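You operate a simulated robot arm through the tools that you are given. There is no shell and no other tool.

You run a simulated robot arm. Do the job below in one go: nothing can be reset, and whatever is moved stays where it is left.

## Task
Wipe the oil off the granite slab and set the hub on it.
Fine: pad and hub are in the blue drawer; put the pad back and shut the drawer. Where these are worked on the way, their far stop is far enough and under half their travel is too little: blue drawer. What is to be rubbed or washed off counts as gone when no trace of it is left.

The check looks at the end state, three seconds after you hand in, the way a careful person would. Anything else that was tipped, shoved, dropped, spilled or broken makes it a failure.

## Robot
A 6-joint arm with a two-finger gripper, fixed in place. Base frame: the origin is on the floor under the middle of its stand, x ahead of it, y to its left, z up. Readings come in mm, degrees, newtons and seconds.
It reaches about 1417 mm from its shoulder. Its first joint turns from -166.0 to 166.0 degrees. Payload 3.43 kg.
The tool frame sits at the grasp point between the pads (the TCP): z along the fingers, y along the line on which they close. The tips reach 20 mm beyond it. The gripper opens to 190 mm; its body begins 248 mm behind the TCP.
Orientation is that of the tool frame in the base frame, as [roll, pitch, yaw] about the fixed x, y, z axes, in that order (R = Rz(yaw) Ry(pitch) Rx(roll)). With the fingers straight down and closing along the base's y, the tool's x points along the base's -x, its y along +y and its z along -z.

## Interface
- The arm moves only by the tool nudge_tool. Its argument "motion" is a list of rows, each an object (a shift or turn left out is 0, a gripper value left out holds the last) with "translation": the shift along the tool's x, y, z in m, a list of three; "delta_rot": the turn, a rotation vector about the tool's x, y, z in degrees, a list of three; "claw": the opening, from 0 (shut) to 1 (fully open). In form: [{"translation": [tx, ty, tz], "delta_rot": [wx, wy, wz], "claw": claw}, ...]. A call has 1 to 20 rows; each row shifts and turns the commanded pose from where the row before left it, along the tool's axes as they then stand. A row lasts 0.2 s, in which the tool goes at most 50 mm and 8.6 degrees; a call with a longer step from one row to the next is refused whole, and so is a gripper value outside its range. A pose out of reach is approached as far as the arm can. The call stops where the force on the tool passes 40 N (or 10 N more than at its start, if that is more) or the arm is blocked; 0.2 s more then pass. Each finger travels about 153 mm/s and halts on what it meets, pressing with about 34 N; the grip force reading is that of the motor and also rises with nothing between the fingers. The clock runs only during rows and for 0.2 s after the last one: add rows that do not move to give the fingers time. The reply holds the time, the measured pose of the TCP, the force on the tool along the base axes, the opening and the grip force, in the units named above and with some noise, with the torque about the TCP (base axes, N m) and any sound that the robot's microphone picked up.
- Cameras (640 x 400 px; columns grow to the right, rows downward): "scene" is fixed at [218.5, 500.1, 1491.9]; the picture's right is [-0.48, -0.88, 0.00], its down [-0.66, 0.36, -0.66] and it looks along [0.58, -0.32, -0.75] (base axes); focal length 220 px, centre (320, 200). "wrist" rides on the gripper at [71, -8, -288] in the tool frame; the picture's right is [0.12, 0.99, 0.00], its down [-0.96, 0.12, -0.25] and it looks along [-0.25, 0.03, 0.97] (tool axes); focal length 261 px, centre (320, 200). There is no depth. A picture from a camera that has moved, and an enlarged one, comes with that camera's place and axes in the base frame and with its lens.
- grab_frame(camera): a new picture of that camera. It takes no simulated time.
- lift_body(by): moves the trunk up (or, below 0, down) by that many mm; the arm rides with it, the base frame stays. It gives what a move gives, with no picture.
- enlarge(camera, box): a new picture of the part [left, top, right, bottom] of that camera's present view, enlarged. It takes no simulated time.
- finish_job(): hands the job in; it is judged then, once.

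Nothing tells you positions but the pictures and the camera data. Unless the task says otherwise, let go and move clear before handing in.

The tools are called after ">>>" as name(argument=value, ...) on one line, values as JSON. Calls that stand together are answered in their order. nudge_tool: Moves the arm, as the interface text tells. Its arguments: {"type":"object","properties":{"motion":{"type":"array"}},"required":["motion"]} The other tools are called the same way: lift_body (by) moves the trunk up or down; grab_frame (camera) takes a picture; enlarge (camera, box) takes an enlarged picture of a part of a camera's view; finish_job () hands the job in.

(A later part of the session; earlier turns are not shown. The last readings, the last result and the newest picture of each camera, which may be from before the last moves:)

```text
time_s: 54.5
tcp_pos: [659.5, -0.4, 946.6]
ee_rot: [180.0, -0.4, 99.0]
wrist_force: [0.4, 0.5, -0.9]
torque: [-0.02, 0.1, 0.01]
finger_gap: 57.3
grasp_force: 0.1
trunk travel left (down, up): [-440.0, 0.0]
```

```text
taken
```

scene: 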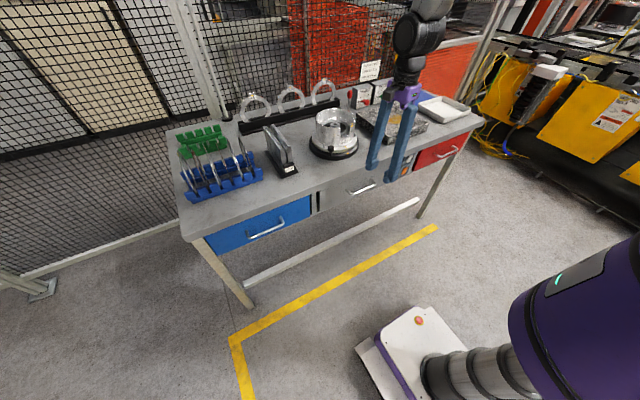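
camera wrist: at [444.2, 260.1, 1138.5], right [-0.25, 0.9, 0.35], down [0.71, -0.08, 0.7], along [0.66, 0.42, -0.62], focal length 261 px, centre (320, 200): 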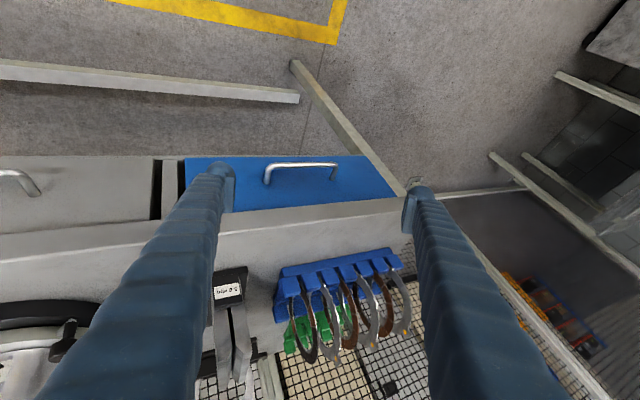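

The wrist is back in its normal branch, with the tool straight down and nothing flagged. I roll the tool to close along y, carry it left high up, then lower the trunk. The forearm stays flat that way, so a modest forward tilt won't flip the wrist.

>>> nudge_tool(motion=[{"delta_rot": [0, 0, -8.1]}, {"delta_rot": [0, 0, -8.1]}, {"delta_rot": [0, 0, -8.1]}, {"delta_rot": [0, 0, -8.1]}, {"delta_rot": [0, 0, -8.1]}, {"delta_rot": [0, 0, -8.1]}, {"delta_rot": [0, 0, -8.1]}, {"delta_rot": [0, 0, -8.1]}, {"delta_rot": [0, 0, -8.1]}, {"delta_rot": [0, 0, -8.1]}])

>>> nudge_tool(motion=[{"translation": [0.00667, 0.03583, -0.0286]}, {"translation": [0.00667, 0.03583, -0.0286]}, {"translation": [0.00667, 0.03583, -0.0286]}, {"translation": [0.00667, 0.03583, -0.0286]}, {"translation": [0.00667, 0.03583, -0.0286]}, {"translation": [0.00667, 0.03583, -0.0286]}, {"translation": [0.00667, 0.03583, -0.0286]}, {"translation": [0.00667, 0.03583, -0.0286]}, {"translation": [0.00667, 0.03583, -0.0286]}, {"translation": [0.00667, 0.03583, -0.0286]}, {"translation": [0.00667, 0.03583, -0.0286]}, {"translation": [0.00667, 0.03583, -0.0286]}])

>>> lift_body(by=-400)

>>> grab_frame(camera="scene")

```text
time_s: 56.8
tcp_pos: [658.6, 0.3, 949.8]
ee_rot: [179.6, -0.1, 180.0]
wrist_force: [0.0, 0.5, 0.5]
torque: [0.0, -0.03, 0.03]
finger_gap: 57.0
grasp_force: 0.2
trunk travel left (down, up): [-440.0, 0.0]
```

```text
time_s: 59.4
tcp_pos: [577.2, 426.2, 1295.5]
ee_rot: [179.7, 0.1, 179.8]
wrist_force: [-0.3, -0.2, 0.2]
torque: [-0.04, -0.08, -0.01]
finger_gap: 57.1
grasp_force: 0.1
trunk travel left (down, up): [-440.0, 0.0]
```

```text
time_s: 63.2
tcp_pos: [578.5, 427.1, 896.0]
ee_rot: [179.4, 0.0, 179.8]
wrist_force: [1.0, -0.3, 0.2]
torque: [0.03, 0.02, 0.03]
finger_gap: 56.9
grasp_force: 0.0
trunk travel left (down, up): [-40.0, 400.0]
```

```text
taken
```

scene: 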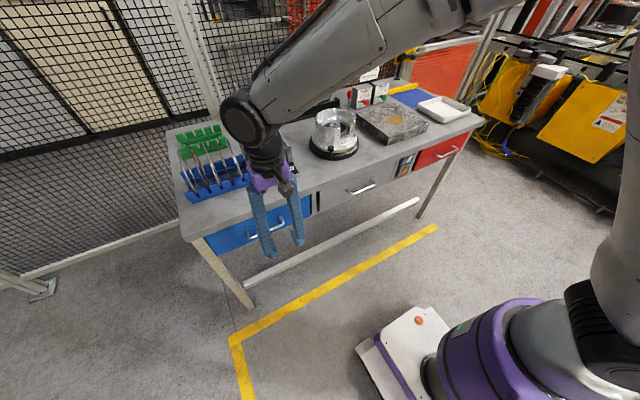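

The arm is in front of the drawer, straight down, closing along y. I move nearer, open fully and tilt about 22°.

>>> nudge_tool(motion=[{"translation": [-0.03, 0.0125, 0.018], "claw": 1.0}, {"translation": [-0.03, 0.0125, 0.018]}, {"delta_rot": [0, -7.33, 0]}, {"delta_rot": [0, -7.33, 0]}, {"delta_rot": [0, -7.33, 0]}])

>>> grab_frame(camera="wrist")

```text
time_s: 64.4
tcp_pos: [639.6, 452.4, 859.0]
ee_rot: [179.4, 22.2, 179.6]
wrist_force: [0.6, 0.3, 0.9]
torque: [0.04, 0.07, 0.04]
finger_gap: 189.9
grasp_force: 0.0
trunk travel left (down, up): [-40.0, 400.0]
```

```text
taken
camera wrist: at [465.8, 441.3, 1099.7], right [-0.11, 0.99, -0.04], down [0.8, 0.11, 0.59], along [0.59, 0.04, -0.81], focal length 261 px, centre (320, 200)
```

wrist: 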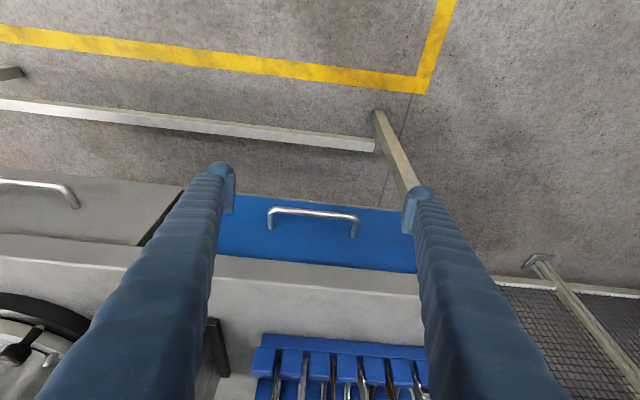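

This attitude works and the handle sits between the fingers. I zoom in to refine the handle's position.

>>> enlarge(camera="wrist", box=[220, 170, 420, 295])

```text
3.20 times, centred on (320, 232) of wrist
camera zoom: at [465.8, 441.3, 1099.7], right [-0.11, 0.99, -0.04], down [0.8, 0.11, 0.59], along [0.59, 0.04, -0.81], focal length 834 px, centre (320, 96)
```

zoom: 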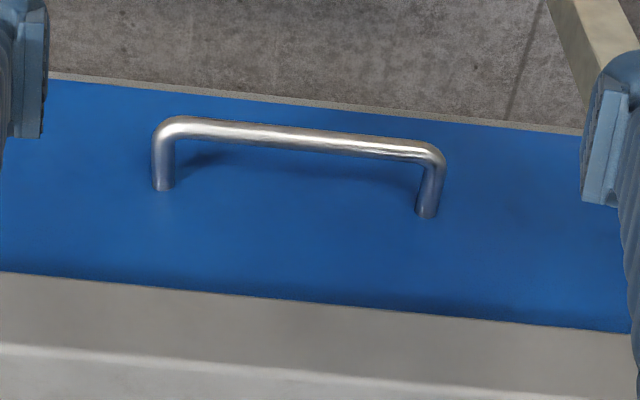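

The handle spans y≈373–526 (centre 449.5) at x≈742 and z≈766. I move the open fingers down around its two ends.

>>> nudge_tool(motion=[{"translation": [-0.0165, -0.0009, 0.0313]}, {"translation": [-0.0165, -0.0009, 0.0313]}, {"translation": [-0.0165, -0.0009, 0.0313]}, {"translation": [-0.0165, -0.0009, 0.0313]}])

>>> grab_frame(camera="wrist")

>>> enlarge(camera="scene", box=[200, 160, 360, 280])

```text
time_s: 65.4
tcp_pos: [747.4, 448.9, 768.7]
ee_rot: [179.6, 22.0, 179.5]
wrist_force: [0.0, 0.2, -0.6]
torque: [-0.01, 0.0, 0.0]
finger_gap: 189.9
grasp_force: 0.0
trunk travel left (down, up): [-40.0, 400.0]
```

```text
taken
camera wrist: at [575.4, 439.7, 1009.6], right [-0.11, 0.99, -0.04], down [0.8, 0.11, 0.59], along [0.59, 0.03, -0.81], focal length 261 px, centre (320, 200)
```

wrist: 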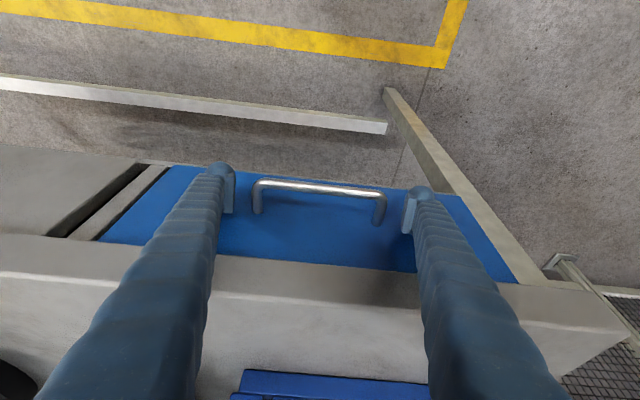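

```text
3.33 times, centred on (280, 220) of scene
camera zoom: at [218.5, 500.1, 1491.9], right [-0.48, -0.88, 0.0], down [-0.66, 0.36, -0.66], along [0.58, -0.32, -0.75], focal length 735 px, centre (453, 133)
```

zoom: 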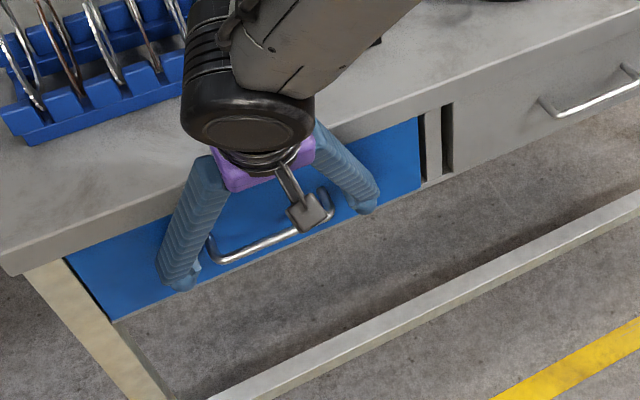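

The fingers are placed either side of the handle. I close on its ends.

>>> nudge_tool(motion=[{"claw": 0.6}, {"translation": [0, 0, 0]}, {"translation": [0, 0, 0]}, {"translation": [0, 0, 0]}])

>>> grab_frame(camera="wrist")

```text
time_s: 66.4
tcp_pos: [747.9, 449.3, 770.4]
ee_rot: [179.5, 22.0, 179.6]
wrist_force: [0.6, -5.3, 6.1]
torque: [-0.89, 0.15, 0.23]
finger_gap: 151.1
grasp_force: 45.2
trunk travel left (down, up): [-40.0, 400.0]
```

```text
taken
camera wrist: at [574.8, 439.2, 1010.5], right [-0.11, 0.99, -0.04], down [0.8, 0.11, 0.59], along [0.59, 0.03, -0.81], focal length 261 px, centre (320, 200)
```

wrist: 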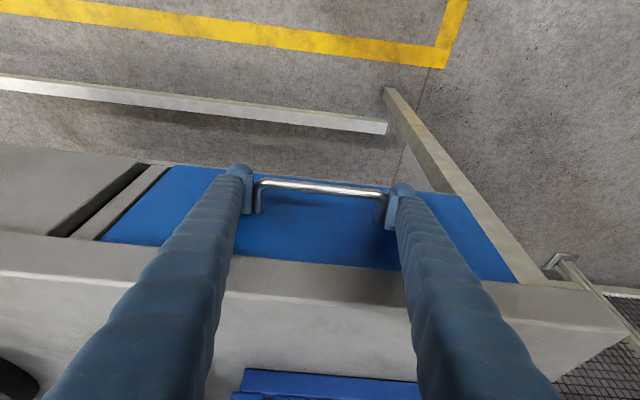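

The handle is gripped at 151 mm. I pull gently along -x to test.

>>> nudge_tool(motion=[{"translation": [0.0093, 0, -0.00375]}, {"translation": [0.0093, 0, -0.00375]}, {"translation": [0.0093, 0, -0.00375]}])

>>> grab_frame(camera="wrist")

```text
time_s: 67.2
tcp_pos: [717.0, 449.4, 771.0]
ee_rot: [179.4, 22.1, 179.5]
wrist_force: [-0.9, 1.5, 11.1]
torque: [-1.6, 0.03, -0.42]
finger_gap: 150.9
grasp_force: 45.3
trunk travel left (down, up): [-40.0, 400.0]
```

```text
taken
camera wrist: at [543.1, 439.0, 1010.5], right [-0.11, 0.99, -0.04], down [0.8, 0.11, 0.59], along [0.59, 0.04, -0.81], focal length 261 px, centre (320, 200)
```

wrist: 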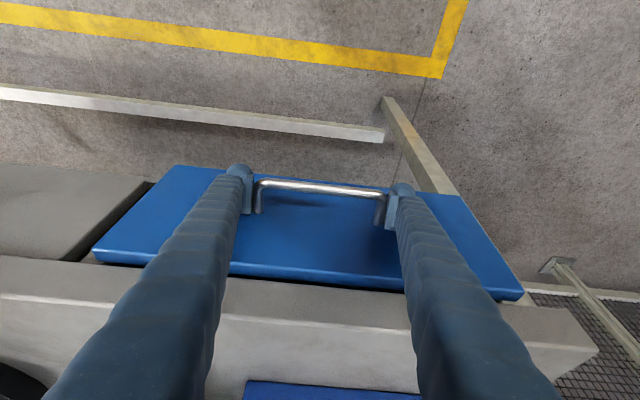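

The drawer follows, about 30 mm open so far. I keep pulling and straighten the tool gradually so the wrist doesn't swing too far back.

>>> nudge_tool(motion=[{"translation": [0.01159, 0, -0.00468], "delta_rot": [0, 1.5, 0]}, {"translation": [0.01171, 0, -0.00438], "delta_rot": [0, 1.5, 0]}, {"translation": [0.01182, 0, -0.00407], "delta_rot": [0, 1.5, 0]}, {"translation": [0.01192, 0, -0.00376], "delta_rot": [0, 1.5, 0]}, {"translation": [0.01202, 0, -0.00345], "delta_rot": [0, 1.5, 0]}, {"translation": [0.0121, 0, -0.00313], "delta_rot": [0, 1.5, 0]}, {"translation": [0.01218, 0, -0.00281], "delta_rot": [0, 1.5, 0]}, {"translation": [0.01225, 0, -0.00249], "delta_rot": [0, 1.5, 0]}])

>>> grab_frame(camera="wrist")

>>> grab_frame(camera="scene")

```text
time_s: 69.0
tcp_pos: [615.1, 448.9, 769.7]
ee_rot: [179.5, 10.1, 179.7]
wrist_force: [-1.2, 3.9, 26.4]
torque: [0.04, -1.1, 0.25]
finger_gap: 150.8
grasp_force: 44.5
trunk travel left (down, up): [-40.0, 400.0]
```

```text
taken
camera wrist: at [496.4, 438.5, 1040.7], right [-0.11, 0.99, -0.01], down [0.9, 0.11, 0.41], along [0.41, 0.04, -0.91], focal length 261 px, centre (320, 200)
```

wrist: 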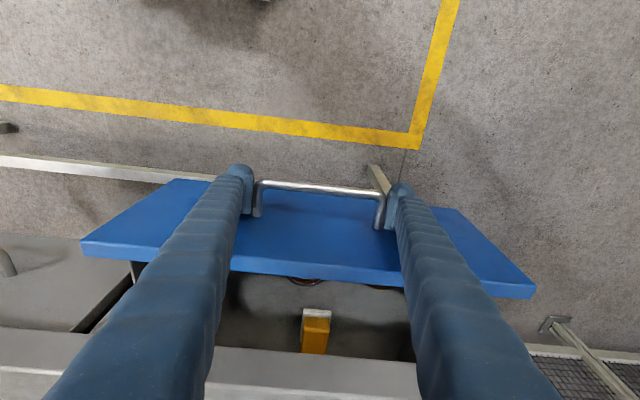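

```text
taken
```

scene: 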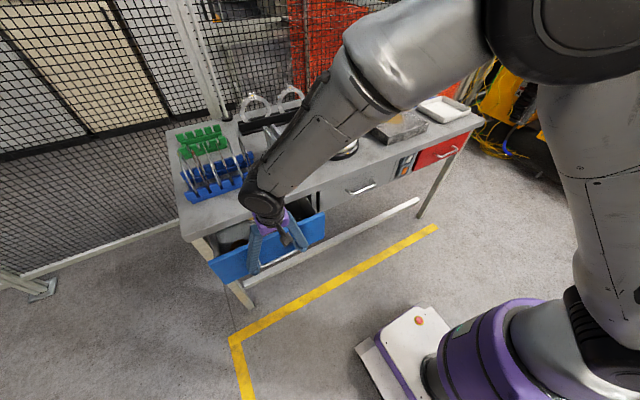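

The drawer is about 130 mm open and I can see something orange inside. The upward force is building, so I ease up slightly while pulling on.

>>> nudge_tool(motion=[{"translation": [0.0, 0, -0.0015]}, {"translation": [0.01226, 0, -0.00247], "delta_rot": [0, 1.25, 0]}, {"translation": [0.01235, 0, -0.0022], "delta_rot": [0, 1.25, 0]}, {"translation": [0.01239, 0, -0.00193], "delta_rot": [0, 1.25, 0]}, {"translation": [0.01243, 0, -0.00166], "delta_rot": [0, 1.25, 0]}, {"translation": [0.01245, 0, -0.00139], "delta_rot": [0, 1.25, 0]}, {"translation": [0.01247, 0, -0.00112], "delta_rot": [0, 1.25, 0]}, {"translation": [0.01249, 0, -0.00085], "delta_rot": [0, 1.25, 0]}, {"translation": [0.0125, 0, -0.00057], "delta_rot": [0, 1.25, 0]}])

>>> grab_frame(camera="wrist")

```text
time_s: 71.0
tcp_pos: [515.8, 449.1, 772.6]
ee_rot: [179.5, 0.0, 179.8]
wrist_force: [0.0, 14.0, 2.1]
torque: [-0.36, -1.05, 0.66]
finger_gap: 149.9
grasp_force: 45.0
trunk travel left (down, up): [-40.0, 400.0]
```

```text
taken
camera wrist: at [445.0, 438.6, 1061.1], right [-0.12, 0.99, 0.01], down [0.96, 0.11, 0.25], along [0.25, 0.04, -0.97], focal length 261 px, centre (320, 200)
```

wrist: 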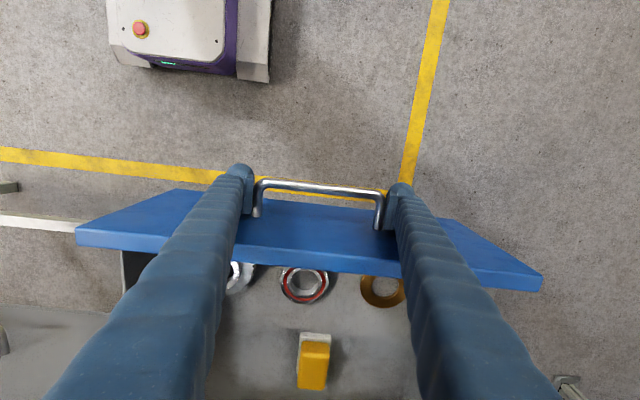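

The drawer is about 230 mm open, with rings and an orange block inside. I keep pulling towards the far stop.

>>> nudge_tool(motion=[{"translation": [0.0125, 0, 0]}, {"translation": [0.0125, 0, 0]}, {"translation": [0.0125, 0, 0]}, {"translation": [0.0125, 0, 0]}, {"translation": [0.0125, 0, 0]}, {"translation": [0.0125, 0, 0]}, {"translation": [0.0125, 0, 0]}, {"translation": [0.0125, 0, 0]}])

>>> grab_frame(camera="wrist")

>>> grab_frame(camera="scene")

```text
time_s: 72.8
tcp_pos: [416.2, 450.7, 772.8]
ee_rot: [179.5, 0.1, 179.8]
wrist_force: [-0.3, 8.1, 18.5]
torque: [-1.29, -0.5, 0.43]
finger_gap: 150.0
grasp_force: 44.9
trunk travel left (down, up): [-40.0, 400.0]
```

```text
taken
camera wrist: at [345.7, 438.7, 1061.0], right [-0.12, 0.99, 0.01], down [0.96, 0.11, 0.25], along [0.25, 0.04, -0.97], focal length 261 px, centre (320, 200)
```

wrist: 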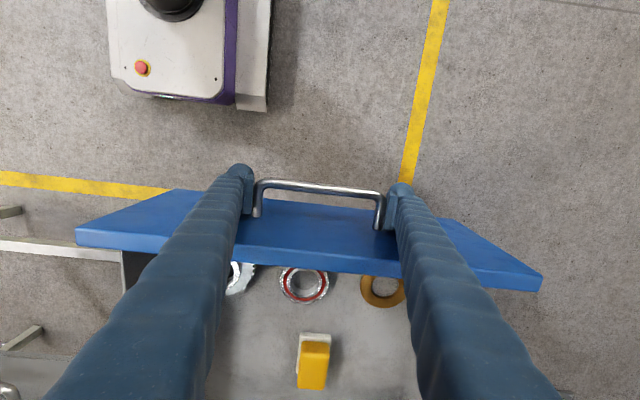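

```text
taken
```

scene: 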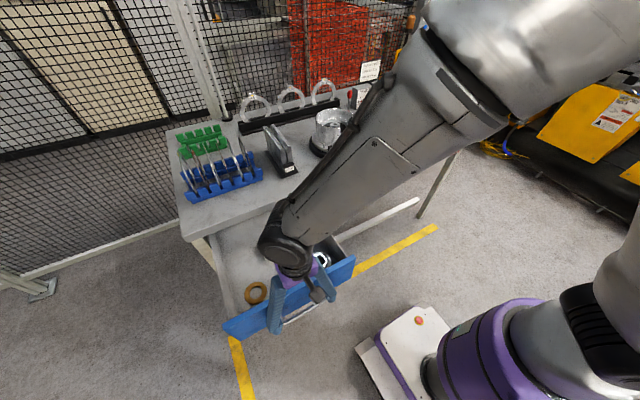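

It's 330 mm open and still free. I pull a little further to find the stop.

>>> nudge_tool(motion=[{"translation": [0.0, 0, -0.001]}, {"translation": [0.01, 0, 0]}, {"translation": [0.01, 0, 0]}, {"translation": [0.01, 0, 0]}, {"translation": [0.01, 0, 0]}, {"translation": [0.01, 0, 0]}, {"translation": [0.01, 0, 0]}])

>>> grab_frame(camera="wrist")

```text
time_s: 74.4
tcp_pos: [356.4, 450.4, 773.2]
ee_rot: [179.5, 0.0, 179.8]
wrist_force: [-1.8, 14.6, -9.5]
torque: [-0.79, -0.48, 0.14]
finger_gap: 149.8
grasp_force: 45.4
trunk travel left (down, up): [-40.0, 400.0]
```

```text
taken
camera wrist: at [285.2, 438.8, 1061.1], right [-0.12, 0.99, 0.01], down [0.96, 0.11, 0.25], along [0.25, 0.04, -0.97], focal length 261 px, centre (320, 200)
```

wrist: 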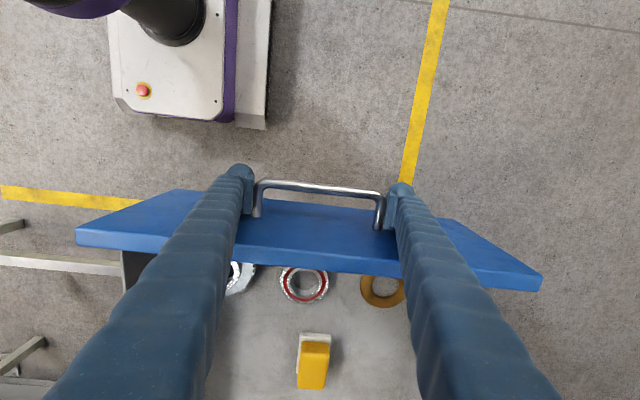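

It's about 390 mm open, which shows the whole tray. I release, lift straight up and look into the drawer.

>>> nudge_tool(motion=[{"claw": 0.95}, {"translation": [0, 0, 0]}, {"translation": [0, 0, -0.02]}, {"translation": [0, 0, -0.04]}, {"translation": [0, 0, -0.045]}, {"translation": [0, 0, -0.045]}, {"translation": [0, 0, -0.045]}, {"translation": [0, 0, -0.045]}, {"translation": [-0.03, 0, -0.03]}, {"translation": [-0.03, 0, -0.03]}, {"translation": [-0.03, 0, 0]}])

>>> grab_frame(camera="wrist")

>>> grab_frame(camera="scene")

```text
time_s: 76.3
tcp_pos: [432.4, 394.0, 1014.6]
ee_rot: [-179.5, -0.8, 171.5]
wrist_force: [1.9, -1.3, -1.6]
torque: [-0.04, 0.42, -0.02]
finger_gap: 180.5
grasp_force: 0.0
trunk travel left (down, up): [-40.0, 400.0]
stopped in row 9: the arm was blocked; the commanded pose is now the measured one
```

```text
taken
camera wrist: at [365.8, 398.5, 1302.7], right [0.03, 1.0, -0.01], down [0.97, -0.03, 0.23], along [0.23, -0.01, -0.97], focal length 261 px, centre (320, 200)
```

wrist: 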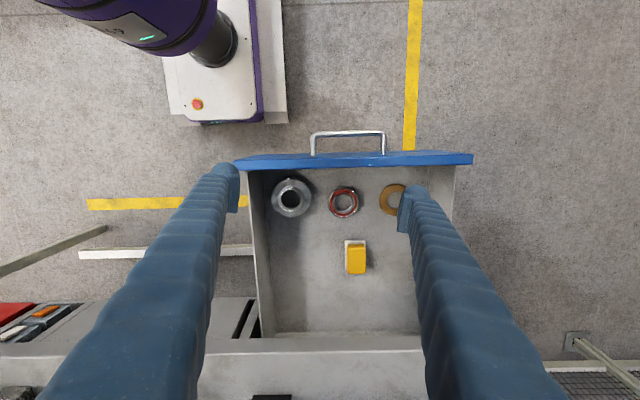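

```text
taken
```

scene: 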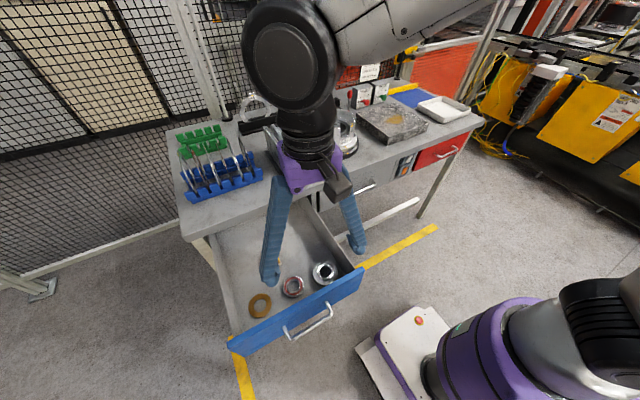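

The arm touched something high on the left, probably near the fixed camera, so I'll keep the wrist lower or further right there. The drawer is fully visible now, so I zoom in on its contents.

>>> enlarge(camera="wrist", box=[230, 140, 480, 300])

>>> enlarge(camera="scene", box=[210, 220, 370, 340])

```text
2.50 times, centred on (355, 220) of wrist
camera zoom: at [365.8, 398.5, 1302.7], right [0.03, 1.0, -0.01], down [0.97, -0.03, 0.23], along [0.23, -0.01, -0.97], focal length 652 px, centre (232, 150)
```

zoom: 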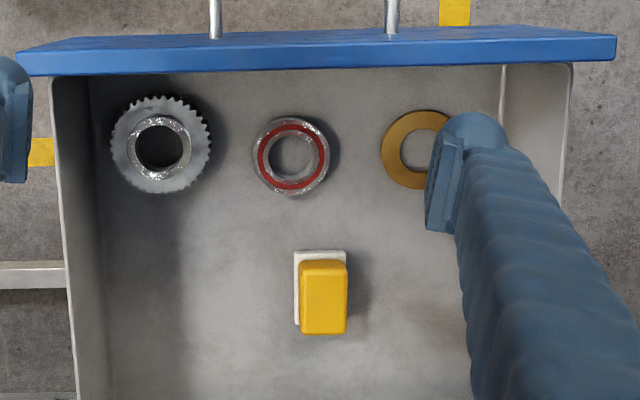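

```text
3.33 times, centred on (290, 280) of scene
camera zoom: at [218.5, 500.1, 1491.9], right [-0.48, -0.88, 0.0], down [-0.66, 0.36, -0.66], along [0.58, -0.32, -0.75], focal length 735 px, centre (420, -67)
```

zoom: 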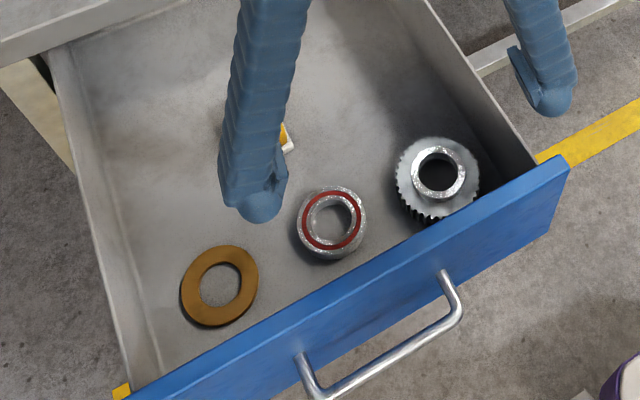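

The drawer holds a toothed hub near (496, 325), a red-sealed bearing and a bronze washer, which I leave alone. The wiping pad, with a yellow handle and white felt, is near (652, 475). I move over the pad for a closer look.

>>> nudge_tool(motion=[{"translation": [-0.0379, 0.0179, 0.0093]}, {"translation": [-0.0379, 0.0179, 0.0093]}, {"translation": [-0.0379, 0.0179, 0.0093]}, {"translation": [-0.0379, 0.0179, 0.0093]}, {"translation": [-0.0379, 0.0179, 0.0093]}, {"delta_rot": [0, 0.8, -8.4]}])

>>> grab_frame(camera="wrist")

>>> grab_frame(camera="scene")

```text
time_s: 77.7
tcp_pos: [627.5, 458.2, 969.6]
ee_rot: [-179.9, -1.3, -179.7]
wrist_force: [-0.4, -0.1, 0.7]
torque: [-0.03, 0.05, 0.0]
finger_gap: 180.5
grasp_force: 0.1
trunk travel left (down, up): [-40.0, 400.0]
```

```text
taken
camera wrist: at [563.5, 449.3, 1259.1], right [-0.12, 0.99, 0.0], down [0.97, 0.12, 0.23], along [0.22, 0.03, -0.97], focal length 261 px, centre (320, 200)
```

wrist: 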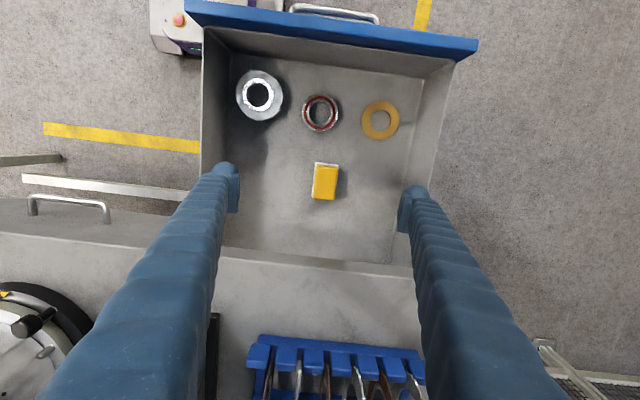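

```text
taken
```

scene: 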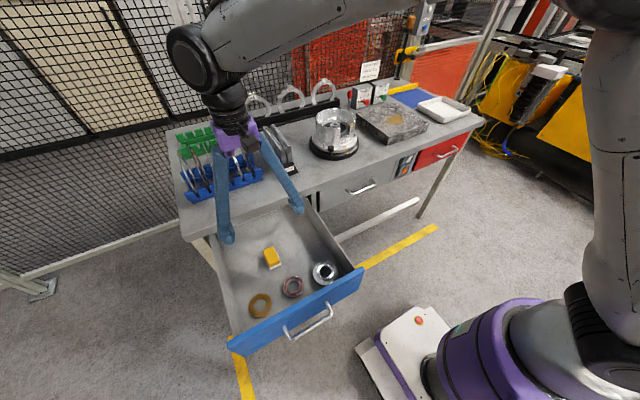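

>>> enlarge(camera="wrist", box=[280, 140, 380, 220])

>>> enlarge(camera="scene", box=[240, 230, 320, 290])

>>> enlarge(camera="wrist", box=[200, 50, 420, 140])

```text
5.00 times, centred on (330, 180) of wrist
camera zoom: at [563.5, 449.3, 1259.1], right [-0.12, 0.99, 0.0], down [0.97, 0.12, 0.23], along [0.22, 0.03, -0.97], focal length 1303 px, centre (270, 300)
```

zoom: 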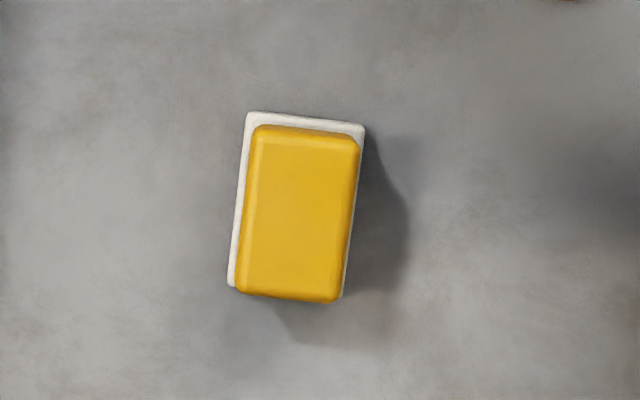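

```text
6.67 times, centred on (280, 260) of scene
camera zoom: at [218.5, 500.1, 1491.9], right [-0.48, -0.88, 0.0], down [-0.66, 0.36, -0.66], along [0.58, -0.32, -0.75], focal length 1469 px, centre (587, -200)
```

zoom: 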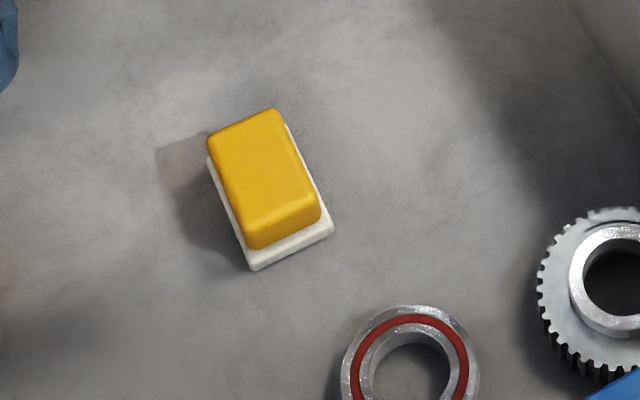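

```text
2.91 times, centred on (310, 95) of wrist
camera zoom: at [563.5, 449.3, 1259.1], right [-0.12, 0.99, 0.0], down [0.97, 0.12, 0.23], along [0.22, 0.03, -0.97], focal length 758 px, centre (349, 506)
```

zoom: 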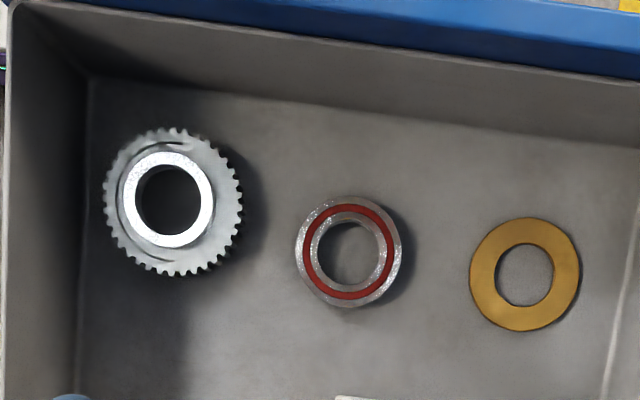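

The pad's yellow handle is about 42 mm wide in y and 67 mm long in x, centred near (649, 472) with its top at z≈737. I descend above it with a narrower opening.

>>> nudge_tool(motion=[{"delta_rot": [0, -1.3, 0], "claw": 0.5}, {"translation": [-0.0054, 0.0035, 0.045]}, {"translation": [-0.0054, 0.0035, 0.045]}, {"translation": [-0.0054, 0.0035, 0.045]}, {"translation": [-0.0054, 0.0035, 0.045]}])

>>> grab_frame(camera="wrist")

>>> enlarge(camera="wrist", box=[240, 130, 400, 250])

```text
time_s: 78.9
tcp_pos: [648.9, 470.3, 789.0]
ee_rot: [-179.9, 0.0, -179.8]
wrist_force: [0.1, -0.6, 0.2]
torque: [0.06, 0.01, 0.0]
finger_gap: 94.9
grasp_force: 0.0
trunk travel left (down, up): [-40.0, 400.0]
```

```text
taken
camera wrist: at [578.0, 462.2, 1078.0], right [-0.12, 0.99, 0.0], down [0.96, 0.12, 0.25], along [0.25, 0.03, -0.97], focal length 261 px, centre (320, 200)
```

wrist: 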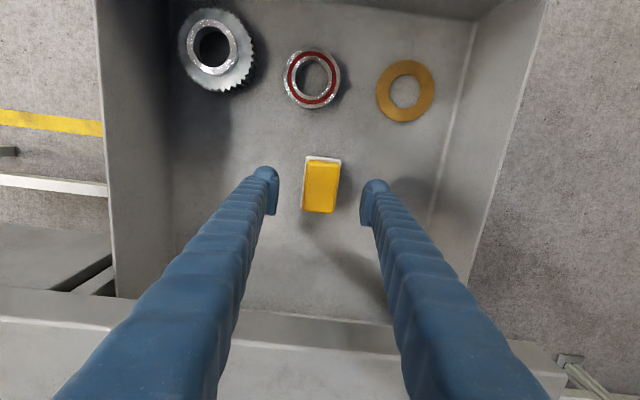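

```text
3.33 times, centred on (320, 190) of wrist
camera zoom: at [578.0, 462.2, 1078.0], right [-0.12, 0.99, 0.0], down [0.96, 0.12, 0.25], along [0.25, 0.03, -0.97], focal length 869 px, centre (320, 233)
```

zoom: 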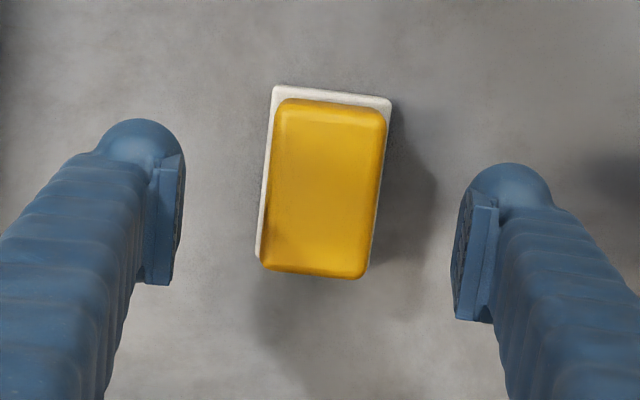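

Well aligned, needing only about +2.5 mm in y. I lower the fingers around the handle and grip it.

>>> nudge_tool(motion=[{"translation": [0.0006, 0.00125, 0.028]}, {"translation": [0.0006, 0.00125, 0.028]}, {"claw": 0.1}, {"translation": [0, 0, 0]}, {"translation": [0, 0, 0]}])

>>> grab_frame(camera="wrist")

```text
time_s: 80.1
tcp_pos: [645.8, 473.5, 735.4]
ee_rot: [180.0, 0.1, -179.8]
wrist_force: [0.6, 0.1, -0.8]
torque: [-0.01, -0.02, 0.01]
finger_gap: 42.6
grasp_force: 33.9
trunk travel left (down, up): [-40.0, 400.0]
```

```text
taken
camera wrist: at [576.4, 465.5, 1023.6], right [-0.12, 0.99, 0.0], down [0.96, 0.12, 0.25], along [0.25, 0.03, -0.97], focal length 261 px, centre (320, 200)
```

wrist: 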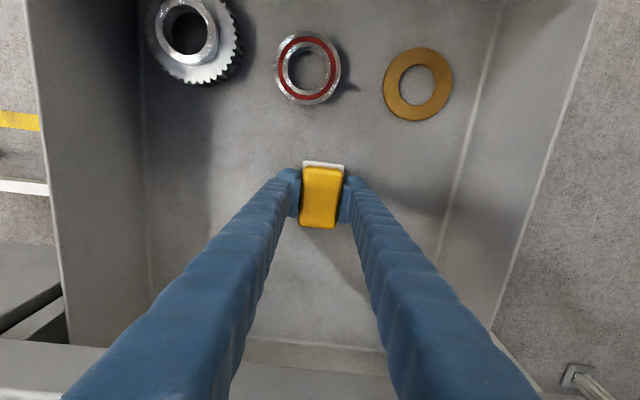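

The pad is gripped at 42.6 mm. I lift it straight out of the drawer.

>>> nudge_tool(motion=[{"translation": [0, 0, -0.02]}, {"translation": [0, 0, -0.04]}, {"translation": [0, 0, -0.045]}, {"translation": [0, 0, -0.045]}, {"translation": [0, 0, -0.045]}, {"translation": [0, 0, -0.045]}, {"translation": [0, -0.03, -0.03]}])

>>> grab_frame(camera="scene")

>>> grab_frame(camera="wrist")

```text
time_s: 81.7
tcp_pos: [648.1, 446.4, 1006.1]
ee_rot: [-180.0, 0.1, -179.9]
wrist_force: [-0.4, 0.0, -0.7]
torque: [-0.18, -0.01, -0.04]
finger_gap: 42.8
grasp_force: 34.3
trunk travel left (down, up): [-40.0, 400.0]
```

```text
taken
```

scene: 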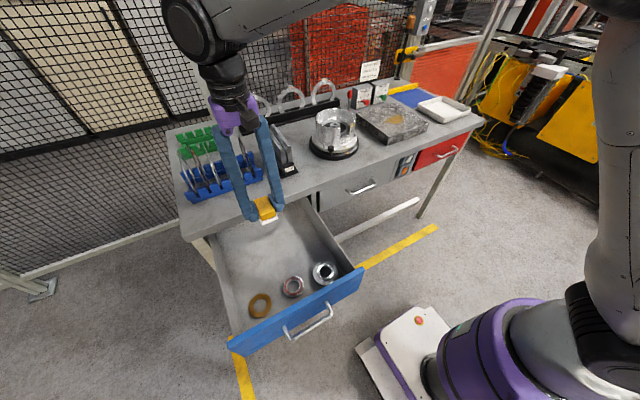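

```text
taken
camera wrist: at [577.5, 437.3, 1293.6], right [-0.12, 0.99, 0.0], down [0.96, 0.12, 0.25], along [0.25, 0.03, -0.97], focal length 261 px, centre (320, 200)
```

wrist: 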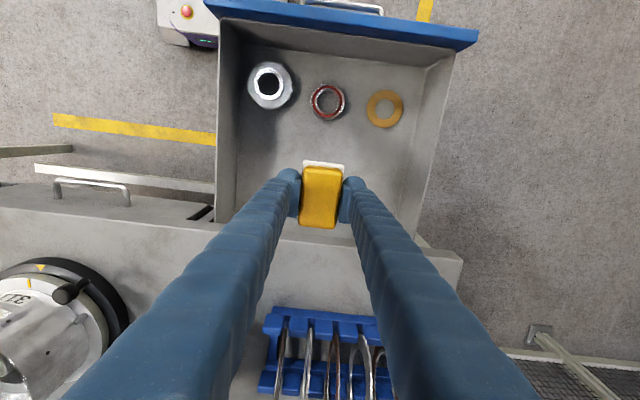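

The pad is out. I carry it to the right in front of the bench, towards the granite slab.

>>> nudge_tool(motion=[{"translation": [0, -0.049, -0.004]}, {"translation": [0, -0.049, -0.004]}, {"translation": [0, -0.049, -0.004]}, {"translation": [0, -0.049, -0.004]}, {"translation": [0, -0.049, -0.004]}, {"translation": [0, -0.049, -0.004]}, {"translation": [0, -0.049, -0.004]}, {"translation": [0, -0.049, -0.004]}, {"translation": [0, -0.049, -0.004]}, {"translation": [0, -0.049, -0.004]}, {"translation": [0, -0.049, -0.004]}, {"translation": [0, -0.049, -0.004]}, {"translation": [0, -0.049, -0.004]}, {"translation": [0, -0.049, -0.004]}, {"translation": [0, -0.049, -0.004]}])

>>> grab_frame(camera="wrist")

>>> grab_frame(camera="scene")

```text
time_s: 84.9
tcp_pos: [649.5, -293.0, 1066.6]
ee_rot: [-179.9, 0.0, -179.8]
wrist_force: [0.2, 0.2, -1.1]
torque: [-0.09, 0.0, 0.02]
finger_gap: 42.5
grasp_force: 34.3
trunk travel left (down, up): [-40.0, 400.0]
```

```text
taken
camera wrist: at [579.6, -301.5, 1354.8], right [-0.12, 0.99, 0.0], down [0.96, 0.12, 0.25], along [0.25, 0.03, -0.97], focal length 261 px, centre (320, 200)
```

wrist: 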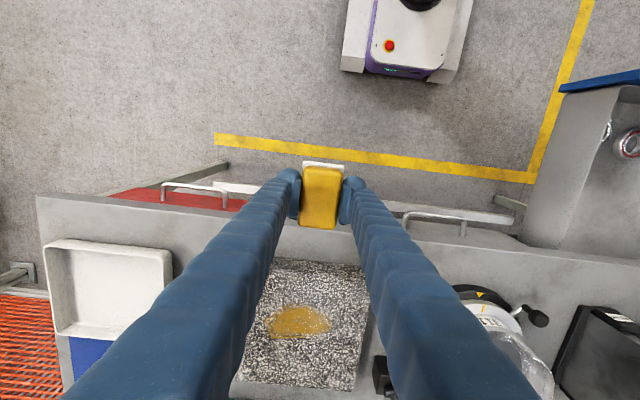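

```text
taken
```

scene: 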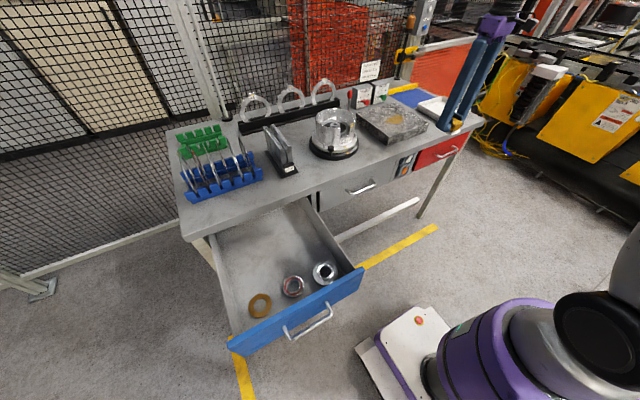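

The slab and its oil stain are visible ahead. I zoom in from both cameras to locate them.

>>> enlarge(camera="wrist", box=[220, 240, 400, 400])

>>> enlarge(camera="scene", box=[340, 80, 450, 160])

```text
2.50 times, centred on (310, 320) of wrist
camera zoom: at [579.6, -301.5, 1354.8], right [-0.12, 0.99, 0.0], down [0.96, 0.12, 0.25], along [0.25, 0.03, -0.97], focal length 652 px, centre (345, -100)
```

zoom: 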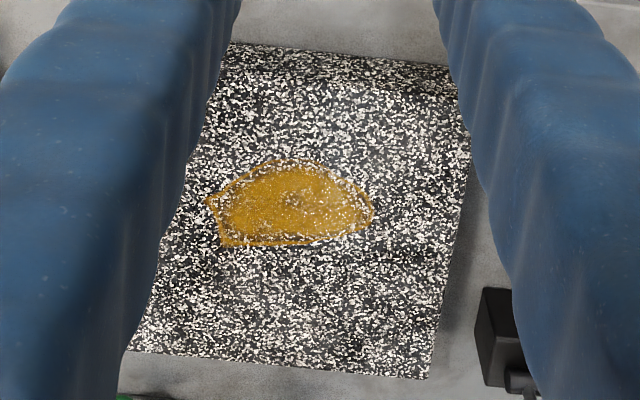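

```text
5.00 times, centred on (395, 120) of scene
camera zoom: at [218.5, 500.1, 1491.9], right [-0.48, -0.88, 0.0], down [-0.66, 0.36, -0.66], along [0.58, -0.32, -0.75], focal length 1102 px, centre (-55, 600)
```

zoom: 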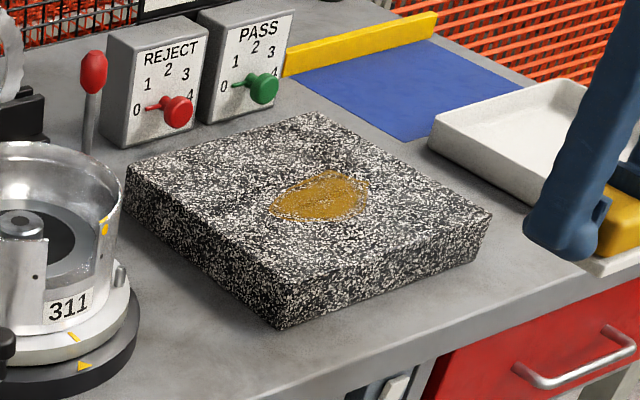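

The slab top is at z≈946, spanning x 825–1067 and y -420 to -175. The oil covers roughly x 880–962, y -365 to -238. I raise the trunk for reach and move the pad above the stain.

>>> lift_body(by=200)

>>> nudge_tool(motion=[{"translation": [-0.0355, -0.0033, 0.0333]}, {"translation": [-0.0355, -0.0033, 0.0333]}, {"translation": [-0.0355, -0.0033, 0.0333]}, {"translation": [-0.0355, -0.0033, 0.0333]}, {"translation": [-0.0355, -0.0033, 0.0333]}, {"translation": [-0.0355, -0.0033, 0.0333]}, {"translation": [-0.0355, -0.0033, 0.0333]}])

>>> grab_frame(camera="wrist")

>>> enlarge(camera="scene", box=[340, 50, 480, 160])

```text
time_s: 87.1
tcp_pos: [650.6, -291.9, 1266.3]
ee_rot: [180.0, -0.1, -179.8]
wrist_force: [0.2, 1.0, -1.2]
torque: [-0.01, 0.02, -0.02]
finger_gap: 42.4
grasp_force: 34.0
trunk travel left (down, up): [-240.0, 200.0]
```

```text
time_s: 88.7
tcp_pos: [897.0, -315.4, 1030.3]
ee_rot: [-179.9, 0.0, -179.8]
wrist_force: [0.8, -0.4, -0.4]
torque: [0.04, 0.08, 0.02]
finger_gap: 42.6
grasp_force: 33.9
trunk travel left (down, up): [-240.0, 200.0]
```

```text
taken
camera wrist: at [827.5, -324.9, 1318.4], right [-0.12, 0.99, 0.0], down [0.96, 0.12, 0.25], along [0.25, 0.03, -0.97], focal length 261 px, centre (320, 200)
```

wrist: 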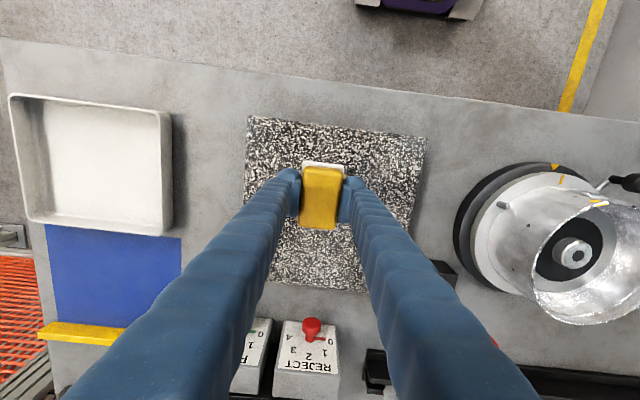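

```text
3.64 times, centred on (410, 105) of scene
camera zoom: at [218.5, 500.1, 1491.9], right [-0.48, -0.88, 0.0], down [-0.66, 0.36, -0.66], along [0.58, -0.32, -0.75], focal length 801 px, centre (-7, 546)
```

zoom: 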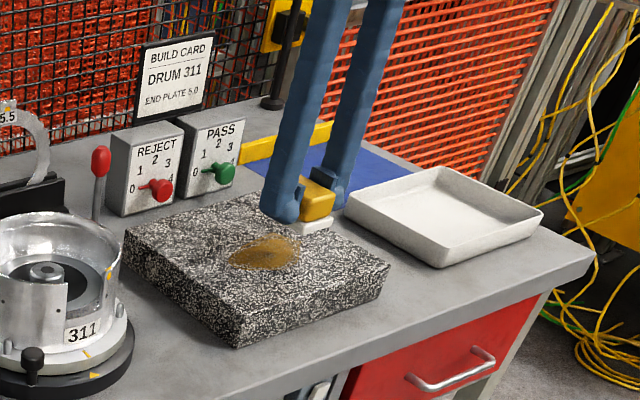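

The pad hangs above the slab. I move to the stain's right edge and come down towards contact.

>>> nudge_tool(motion=[{"translation": [-0.0015, -0.035, 0]}, {"translation": [-0.0015, -0.035, 0]}, {"translation": [0, 0, 0.01]}, {"translation": [0, 0, 0.01]}, {"translation": [0, 0, 0.01]}])

>>> enlarge(camera="scene", box=[370, 80, 450, 140])

```text
time_s: 89.9
tcp_pos: [902.0, -385.4, 1002.9]
ee_rot: [180.0, 0.0, -179.9]
wrist_force: [0.4, -1.1, -1.1]
torque: [0.03, -0.01, -0.05]
finger_gap: 42.7
grasp_force: 34.0
trunk travel left (down, up): [-240.0, 200.0]
```

```text
6.67 times, centred on (410, 110) of scene
camera zoom: at [218.5, 500.1, 1491.9], right [-0.48, -0.88, 0.0], down [-0.66, 0.36, -0.66], along [0.58, -0.32, -0.75], focal length 1469 px, centre (-280, 800)
```

zoom: 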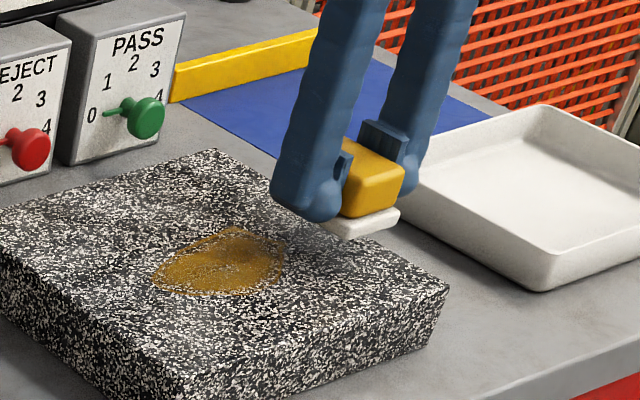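

>>> nudge_tool(motion=[{"translation": [0, 0, 0.004]}, {"translation": [0, 0, 0.004]}])

>>> nudge_tool(motion=[{"translation": [0, 0, 0.003]}])

>>> nudge_tool(motion=[{"translation": [0, 0, 0.002]}])

>>> nudge_tool(motion=[{"translation": [0, 0, 0.002]}])

```text
time_s: 90.5
tcp_pos: [902.6, -384.8, 994.4]
ee_rot: [180.0, 0.0, -179.7]
wrist_force: [-0.8, 0.9, -0.4]
torque: [0.01, 0.01, 0.0]
finger_gap: 42.8
grasp_force: 34.1
trunk travel left (down, up): [-240.0, 200.0]
```

```text
time_s: 90.9
tcp_pos: [902.9, -385.2, 992.1]
ee_rot: [-179.9, -0.1, -179.8]
wrist_force: [0.7, 0.1, -1.0]
torque: [-0.01, -0.01, 0.05]
finger_gap: 42.4
grasp_force: 34.3
trunk travel left (down, up): [-240.0, 200.0]
```

```text
time_s: 91.3
tcp_pos: [902.8, -384.1, 990.3]
ee_rot: [180.0, 0.0, -179.8]
wrist_force: [0.5, 0.6, -0.5]
torque: [0.02, -0.03, 0.0]
finger_gap: 42.5
grasp_force: 34.3
trunk travel left (down, up): [-240.0, 200.0]
```

```text
time_s: 91.7
tcp_pos: [903.5, -384.6, 988.8]
ee_rot: [-180.0, 0.0, -179.8]
wrist_force: [-0.2, -0.4, -0.1]
torque: [-0.02, 0.02, -0.04]
finger_gap: 42.7
grasp_force: 34.1
trunk travel left (down, up): [-240.0, 200.0]
```

>>> nudge_tool(motion=[{"translation": [0, 0, 0.002]}])

>>> nudge_tool(motion=[{"translation": [0, 0, 0.002]}])

>>> nudge_tool(motion=[{"translation": [0, 0, 0.002]}])

>>> enlarge(camera="scene", box=[390, 95, 430, 125])

```text
time_s: 92.1
tcp_pos: [902.7, -385.7, 986.3]
ee_rot: [179.9, 0.0, -179.8]
wrist_force: [0.8, 0.6, -0.4]
torque: [-0.01, 0.02, 0.0]
finger_gap: 42.4
grasp_force: 34.0
trunk travel left (down, up): [-240.0, 200.0]
```

```text
time_s: 92.5
tcp_pos: [902.5, -385.0, 984.3]
ee_rot: [179.9, 0.0, -179.8]
wrist_force: [0.5, -0.6, -0.6]
torque: [-0.01, -0.01, 0.01]
finger_gap: 42.7
grasp_force: 34.2
trunk travel left (down, up): [-240.0, 200.0]
```

```text
time_s: 92.9
tcp_pos: [901.6, -384.7, 981.8]
ee_rot: [-179.9, -0.1, -179.9]
wrist_force: [0.2, -0.2, -0.5]
torque: [0.01, 0.01, -0.03]
finger_gap: 42.7
grasp_force: 34.3
trunk travel left (down, up): [-240.0, 200.0]
```

```text
13.33 times, centred on (410, 110) of scene
camera zoom: at [218.5, 500.1, 1491.9], right [-0.48, -0.88, 0.0], down [-0.66, 0.36, -0.66], along [0.58, -0.32, -0.75], focal length 2938 px, centre (-880, 1400)
```

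zoom: 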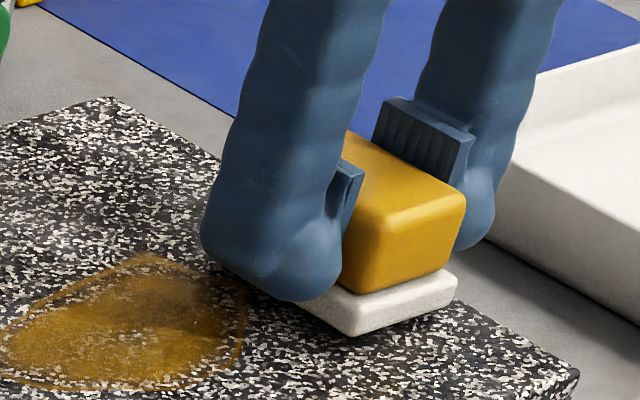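

The pad is nearly touching. I continue in small steps.

>>> nudge_tool(motion=[{"translation": [0, 0, 0.002]}])

>>> nudge_tool(motion=[{"translation": [0, 0, 0.002]}])

>>> nudge_tool(motion=[{"translation": [0, 0, 0.0015]}])

```text
time_s: 93.3
tcp_pos: [903.1, -384.2, 981.7]
ee_rot: [180.0, 0.0, -179.8]
wrist_force: [-0.2, 0.3, -1.3]
torque: [0.01, 0.01, 0.02]
finger_gap: 42.5
grasp_force: 33.9
trunk travel left (down, up): [-240.0, 200.0]
```

```text
time_s: 93.7
tcp_pos: [901.2, -384.5, 978.5]
ee_rot: [180.0, 0.1, -179.8]
wrist_force: [0.1, 0.8, 2.2]
torque: [-0.02, 0.13, 0.0]
finger_gap: 42.8
grasp_force: 33.9
trunk travel left (down, up): [-240.0, 200.0]
```

```text
time_s: 94.1
tcp_pos: [903.1, -384.2, 978.1]
ee_rot: [-179.9, 0.0, -179.8]
wrist_force: [-1.3, -0.5, 10.0]
torque: [0.02, 0.34, -0.02]
finger_gap: 42.6
grasp_force: 33.9
trunk travel left (down, up): [-240.0, 200.0]
```

Contact is at TCP z≈978 with about 10 N of press. I make the first wiping strokes across the stain.

>>> nudge_tool(motion=[{"translation": [0, 0.016, 0]}, {"translation": [0, 0.016, 0]}, {"translation": [0, 0.016, 0]}, {"translation": [0, 0.016, 0]}, {"translation": [0, 0.016, 0]}, {"translation": [0, 0.016, 0]}, {"translation": [0, 0.016, 0]}, {"translation": [0, 0.016, 0]}, {"translation": [0, 0.016, 0]}, {"translation": [0, 0.016, 0]}])

>>> enlarge(camera="scene", box=[350, 80, 450, 155])

```text
time_s: 96.3
tcp_pos: [901.5, -224.4, 979.0]
ee_rot: [180.0, 0.1, -179.8]
wrist_force: [-1.5, -0.8, 12.9]
torque: [-0.05, -0.07, 0.11]
finger_gap: 42.8
grasp_force: 34.2
trunk travel left (down, up): [-240.0, 200.0]
```

```text
5.33 times, centred on (400, 118) of scene
camera zoom: at [218.5, 500.1, 1491.9], right [-0.48, -0.88, 0.0], down [-0.66, 0.36, -0.66], along [0.58, -0.32, -0.75], focal length 1175 px, centre (-107, 640)
```

zoom: 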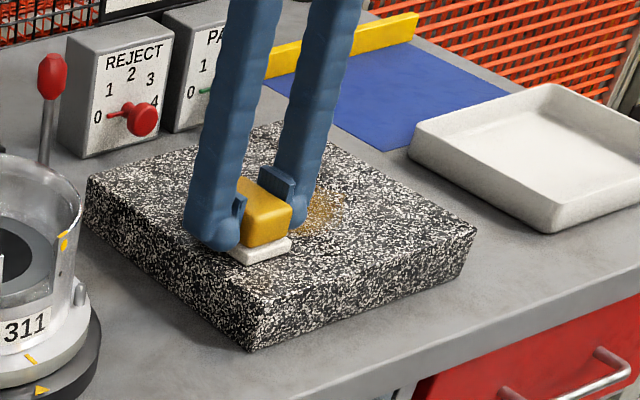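

The oil thins clearly where the pad passed. I continue with overlapping strokes further back on the slab.

>>> nudge_tool(motion=[{"translation": [-0.02, 0, 0]}, {"translation": [0, -0.018, 0]}, {"translation": [0, -0.018, 0]}, {"translation": [0, -0.018, 0]}, {"translation": [0, -0.018, 0]}, {"translation": [0, -0.018, 0]}, {"translation": [0, -0.018, 0]}, {"translation": [0, -0.018, 0]}, {"translation": [0, -0.018, 0]}, {"translation": [0, -0.018, 0]}, {"translation": [-0.022, 0, 0]}, {"translation": [0, 0.018, 0]}, {"translation": [0, 0.018, 0]}, {"translation": [0, 0.018, 0]}, {"translation": [0, 0.018, 0]}, {"translation": [0, 0.018, 0]}, {"translation": [0, 0.018, 0]}, {"translation": [0, 0.018, 0]}, {"translation": [0, 0.018, 0]}, {"translation": [0, 0.018, 0]}])

>>> enlarge(camera="scene", box=[350, 80, 450, 155])

```text
time_s: 98.7
tcp_pos: [941.6, -387.7, 977.9]
ee_rot: [-179.8, -0.1, -179.9]
wrist_force: [1.1, 1.7, 4.9]
torque: [0.14, -0.27, 0.01]
finger_gap: 42.7
grasp_force: 33.4
trunk travel left (down, up): [-240.0, 200.0]
stopped in row 12: the force on the tool passed its limit at 48 N (the readings are from after the stop); the commanded pose is now the measured one
```

```text
5.33 times, centred on (400, 118) of scene
camera zoom: at [218.5, 500.1, 1491.9], right [-0.48, -0.88, 0.0], down [-0.66, 0.36, -0.66], along [0.58, -0.32, -0.75], focal length 1175 px, centre (-107, 640)
```

zoom: 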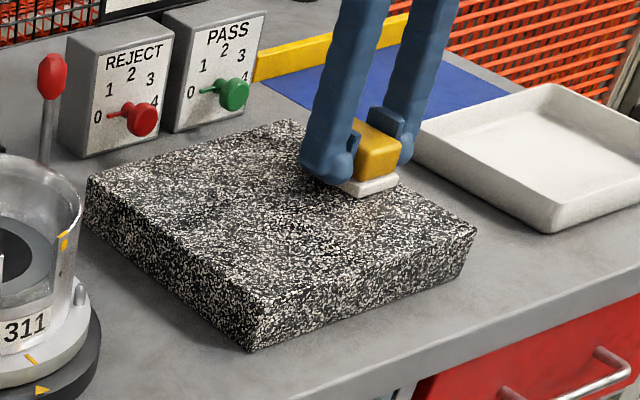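

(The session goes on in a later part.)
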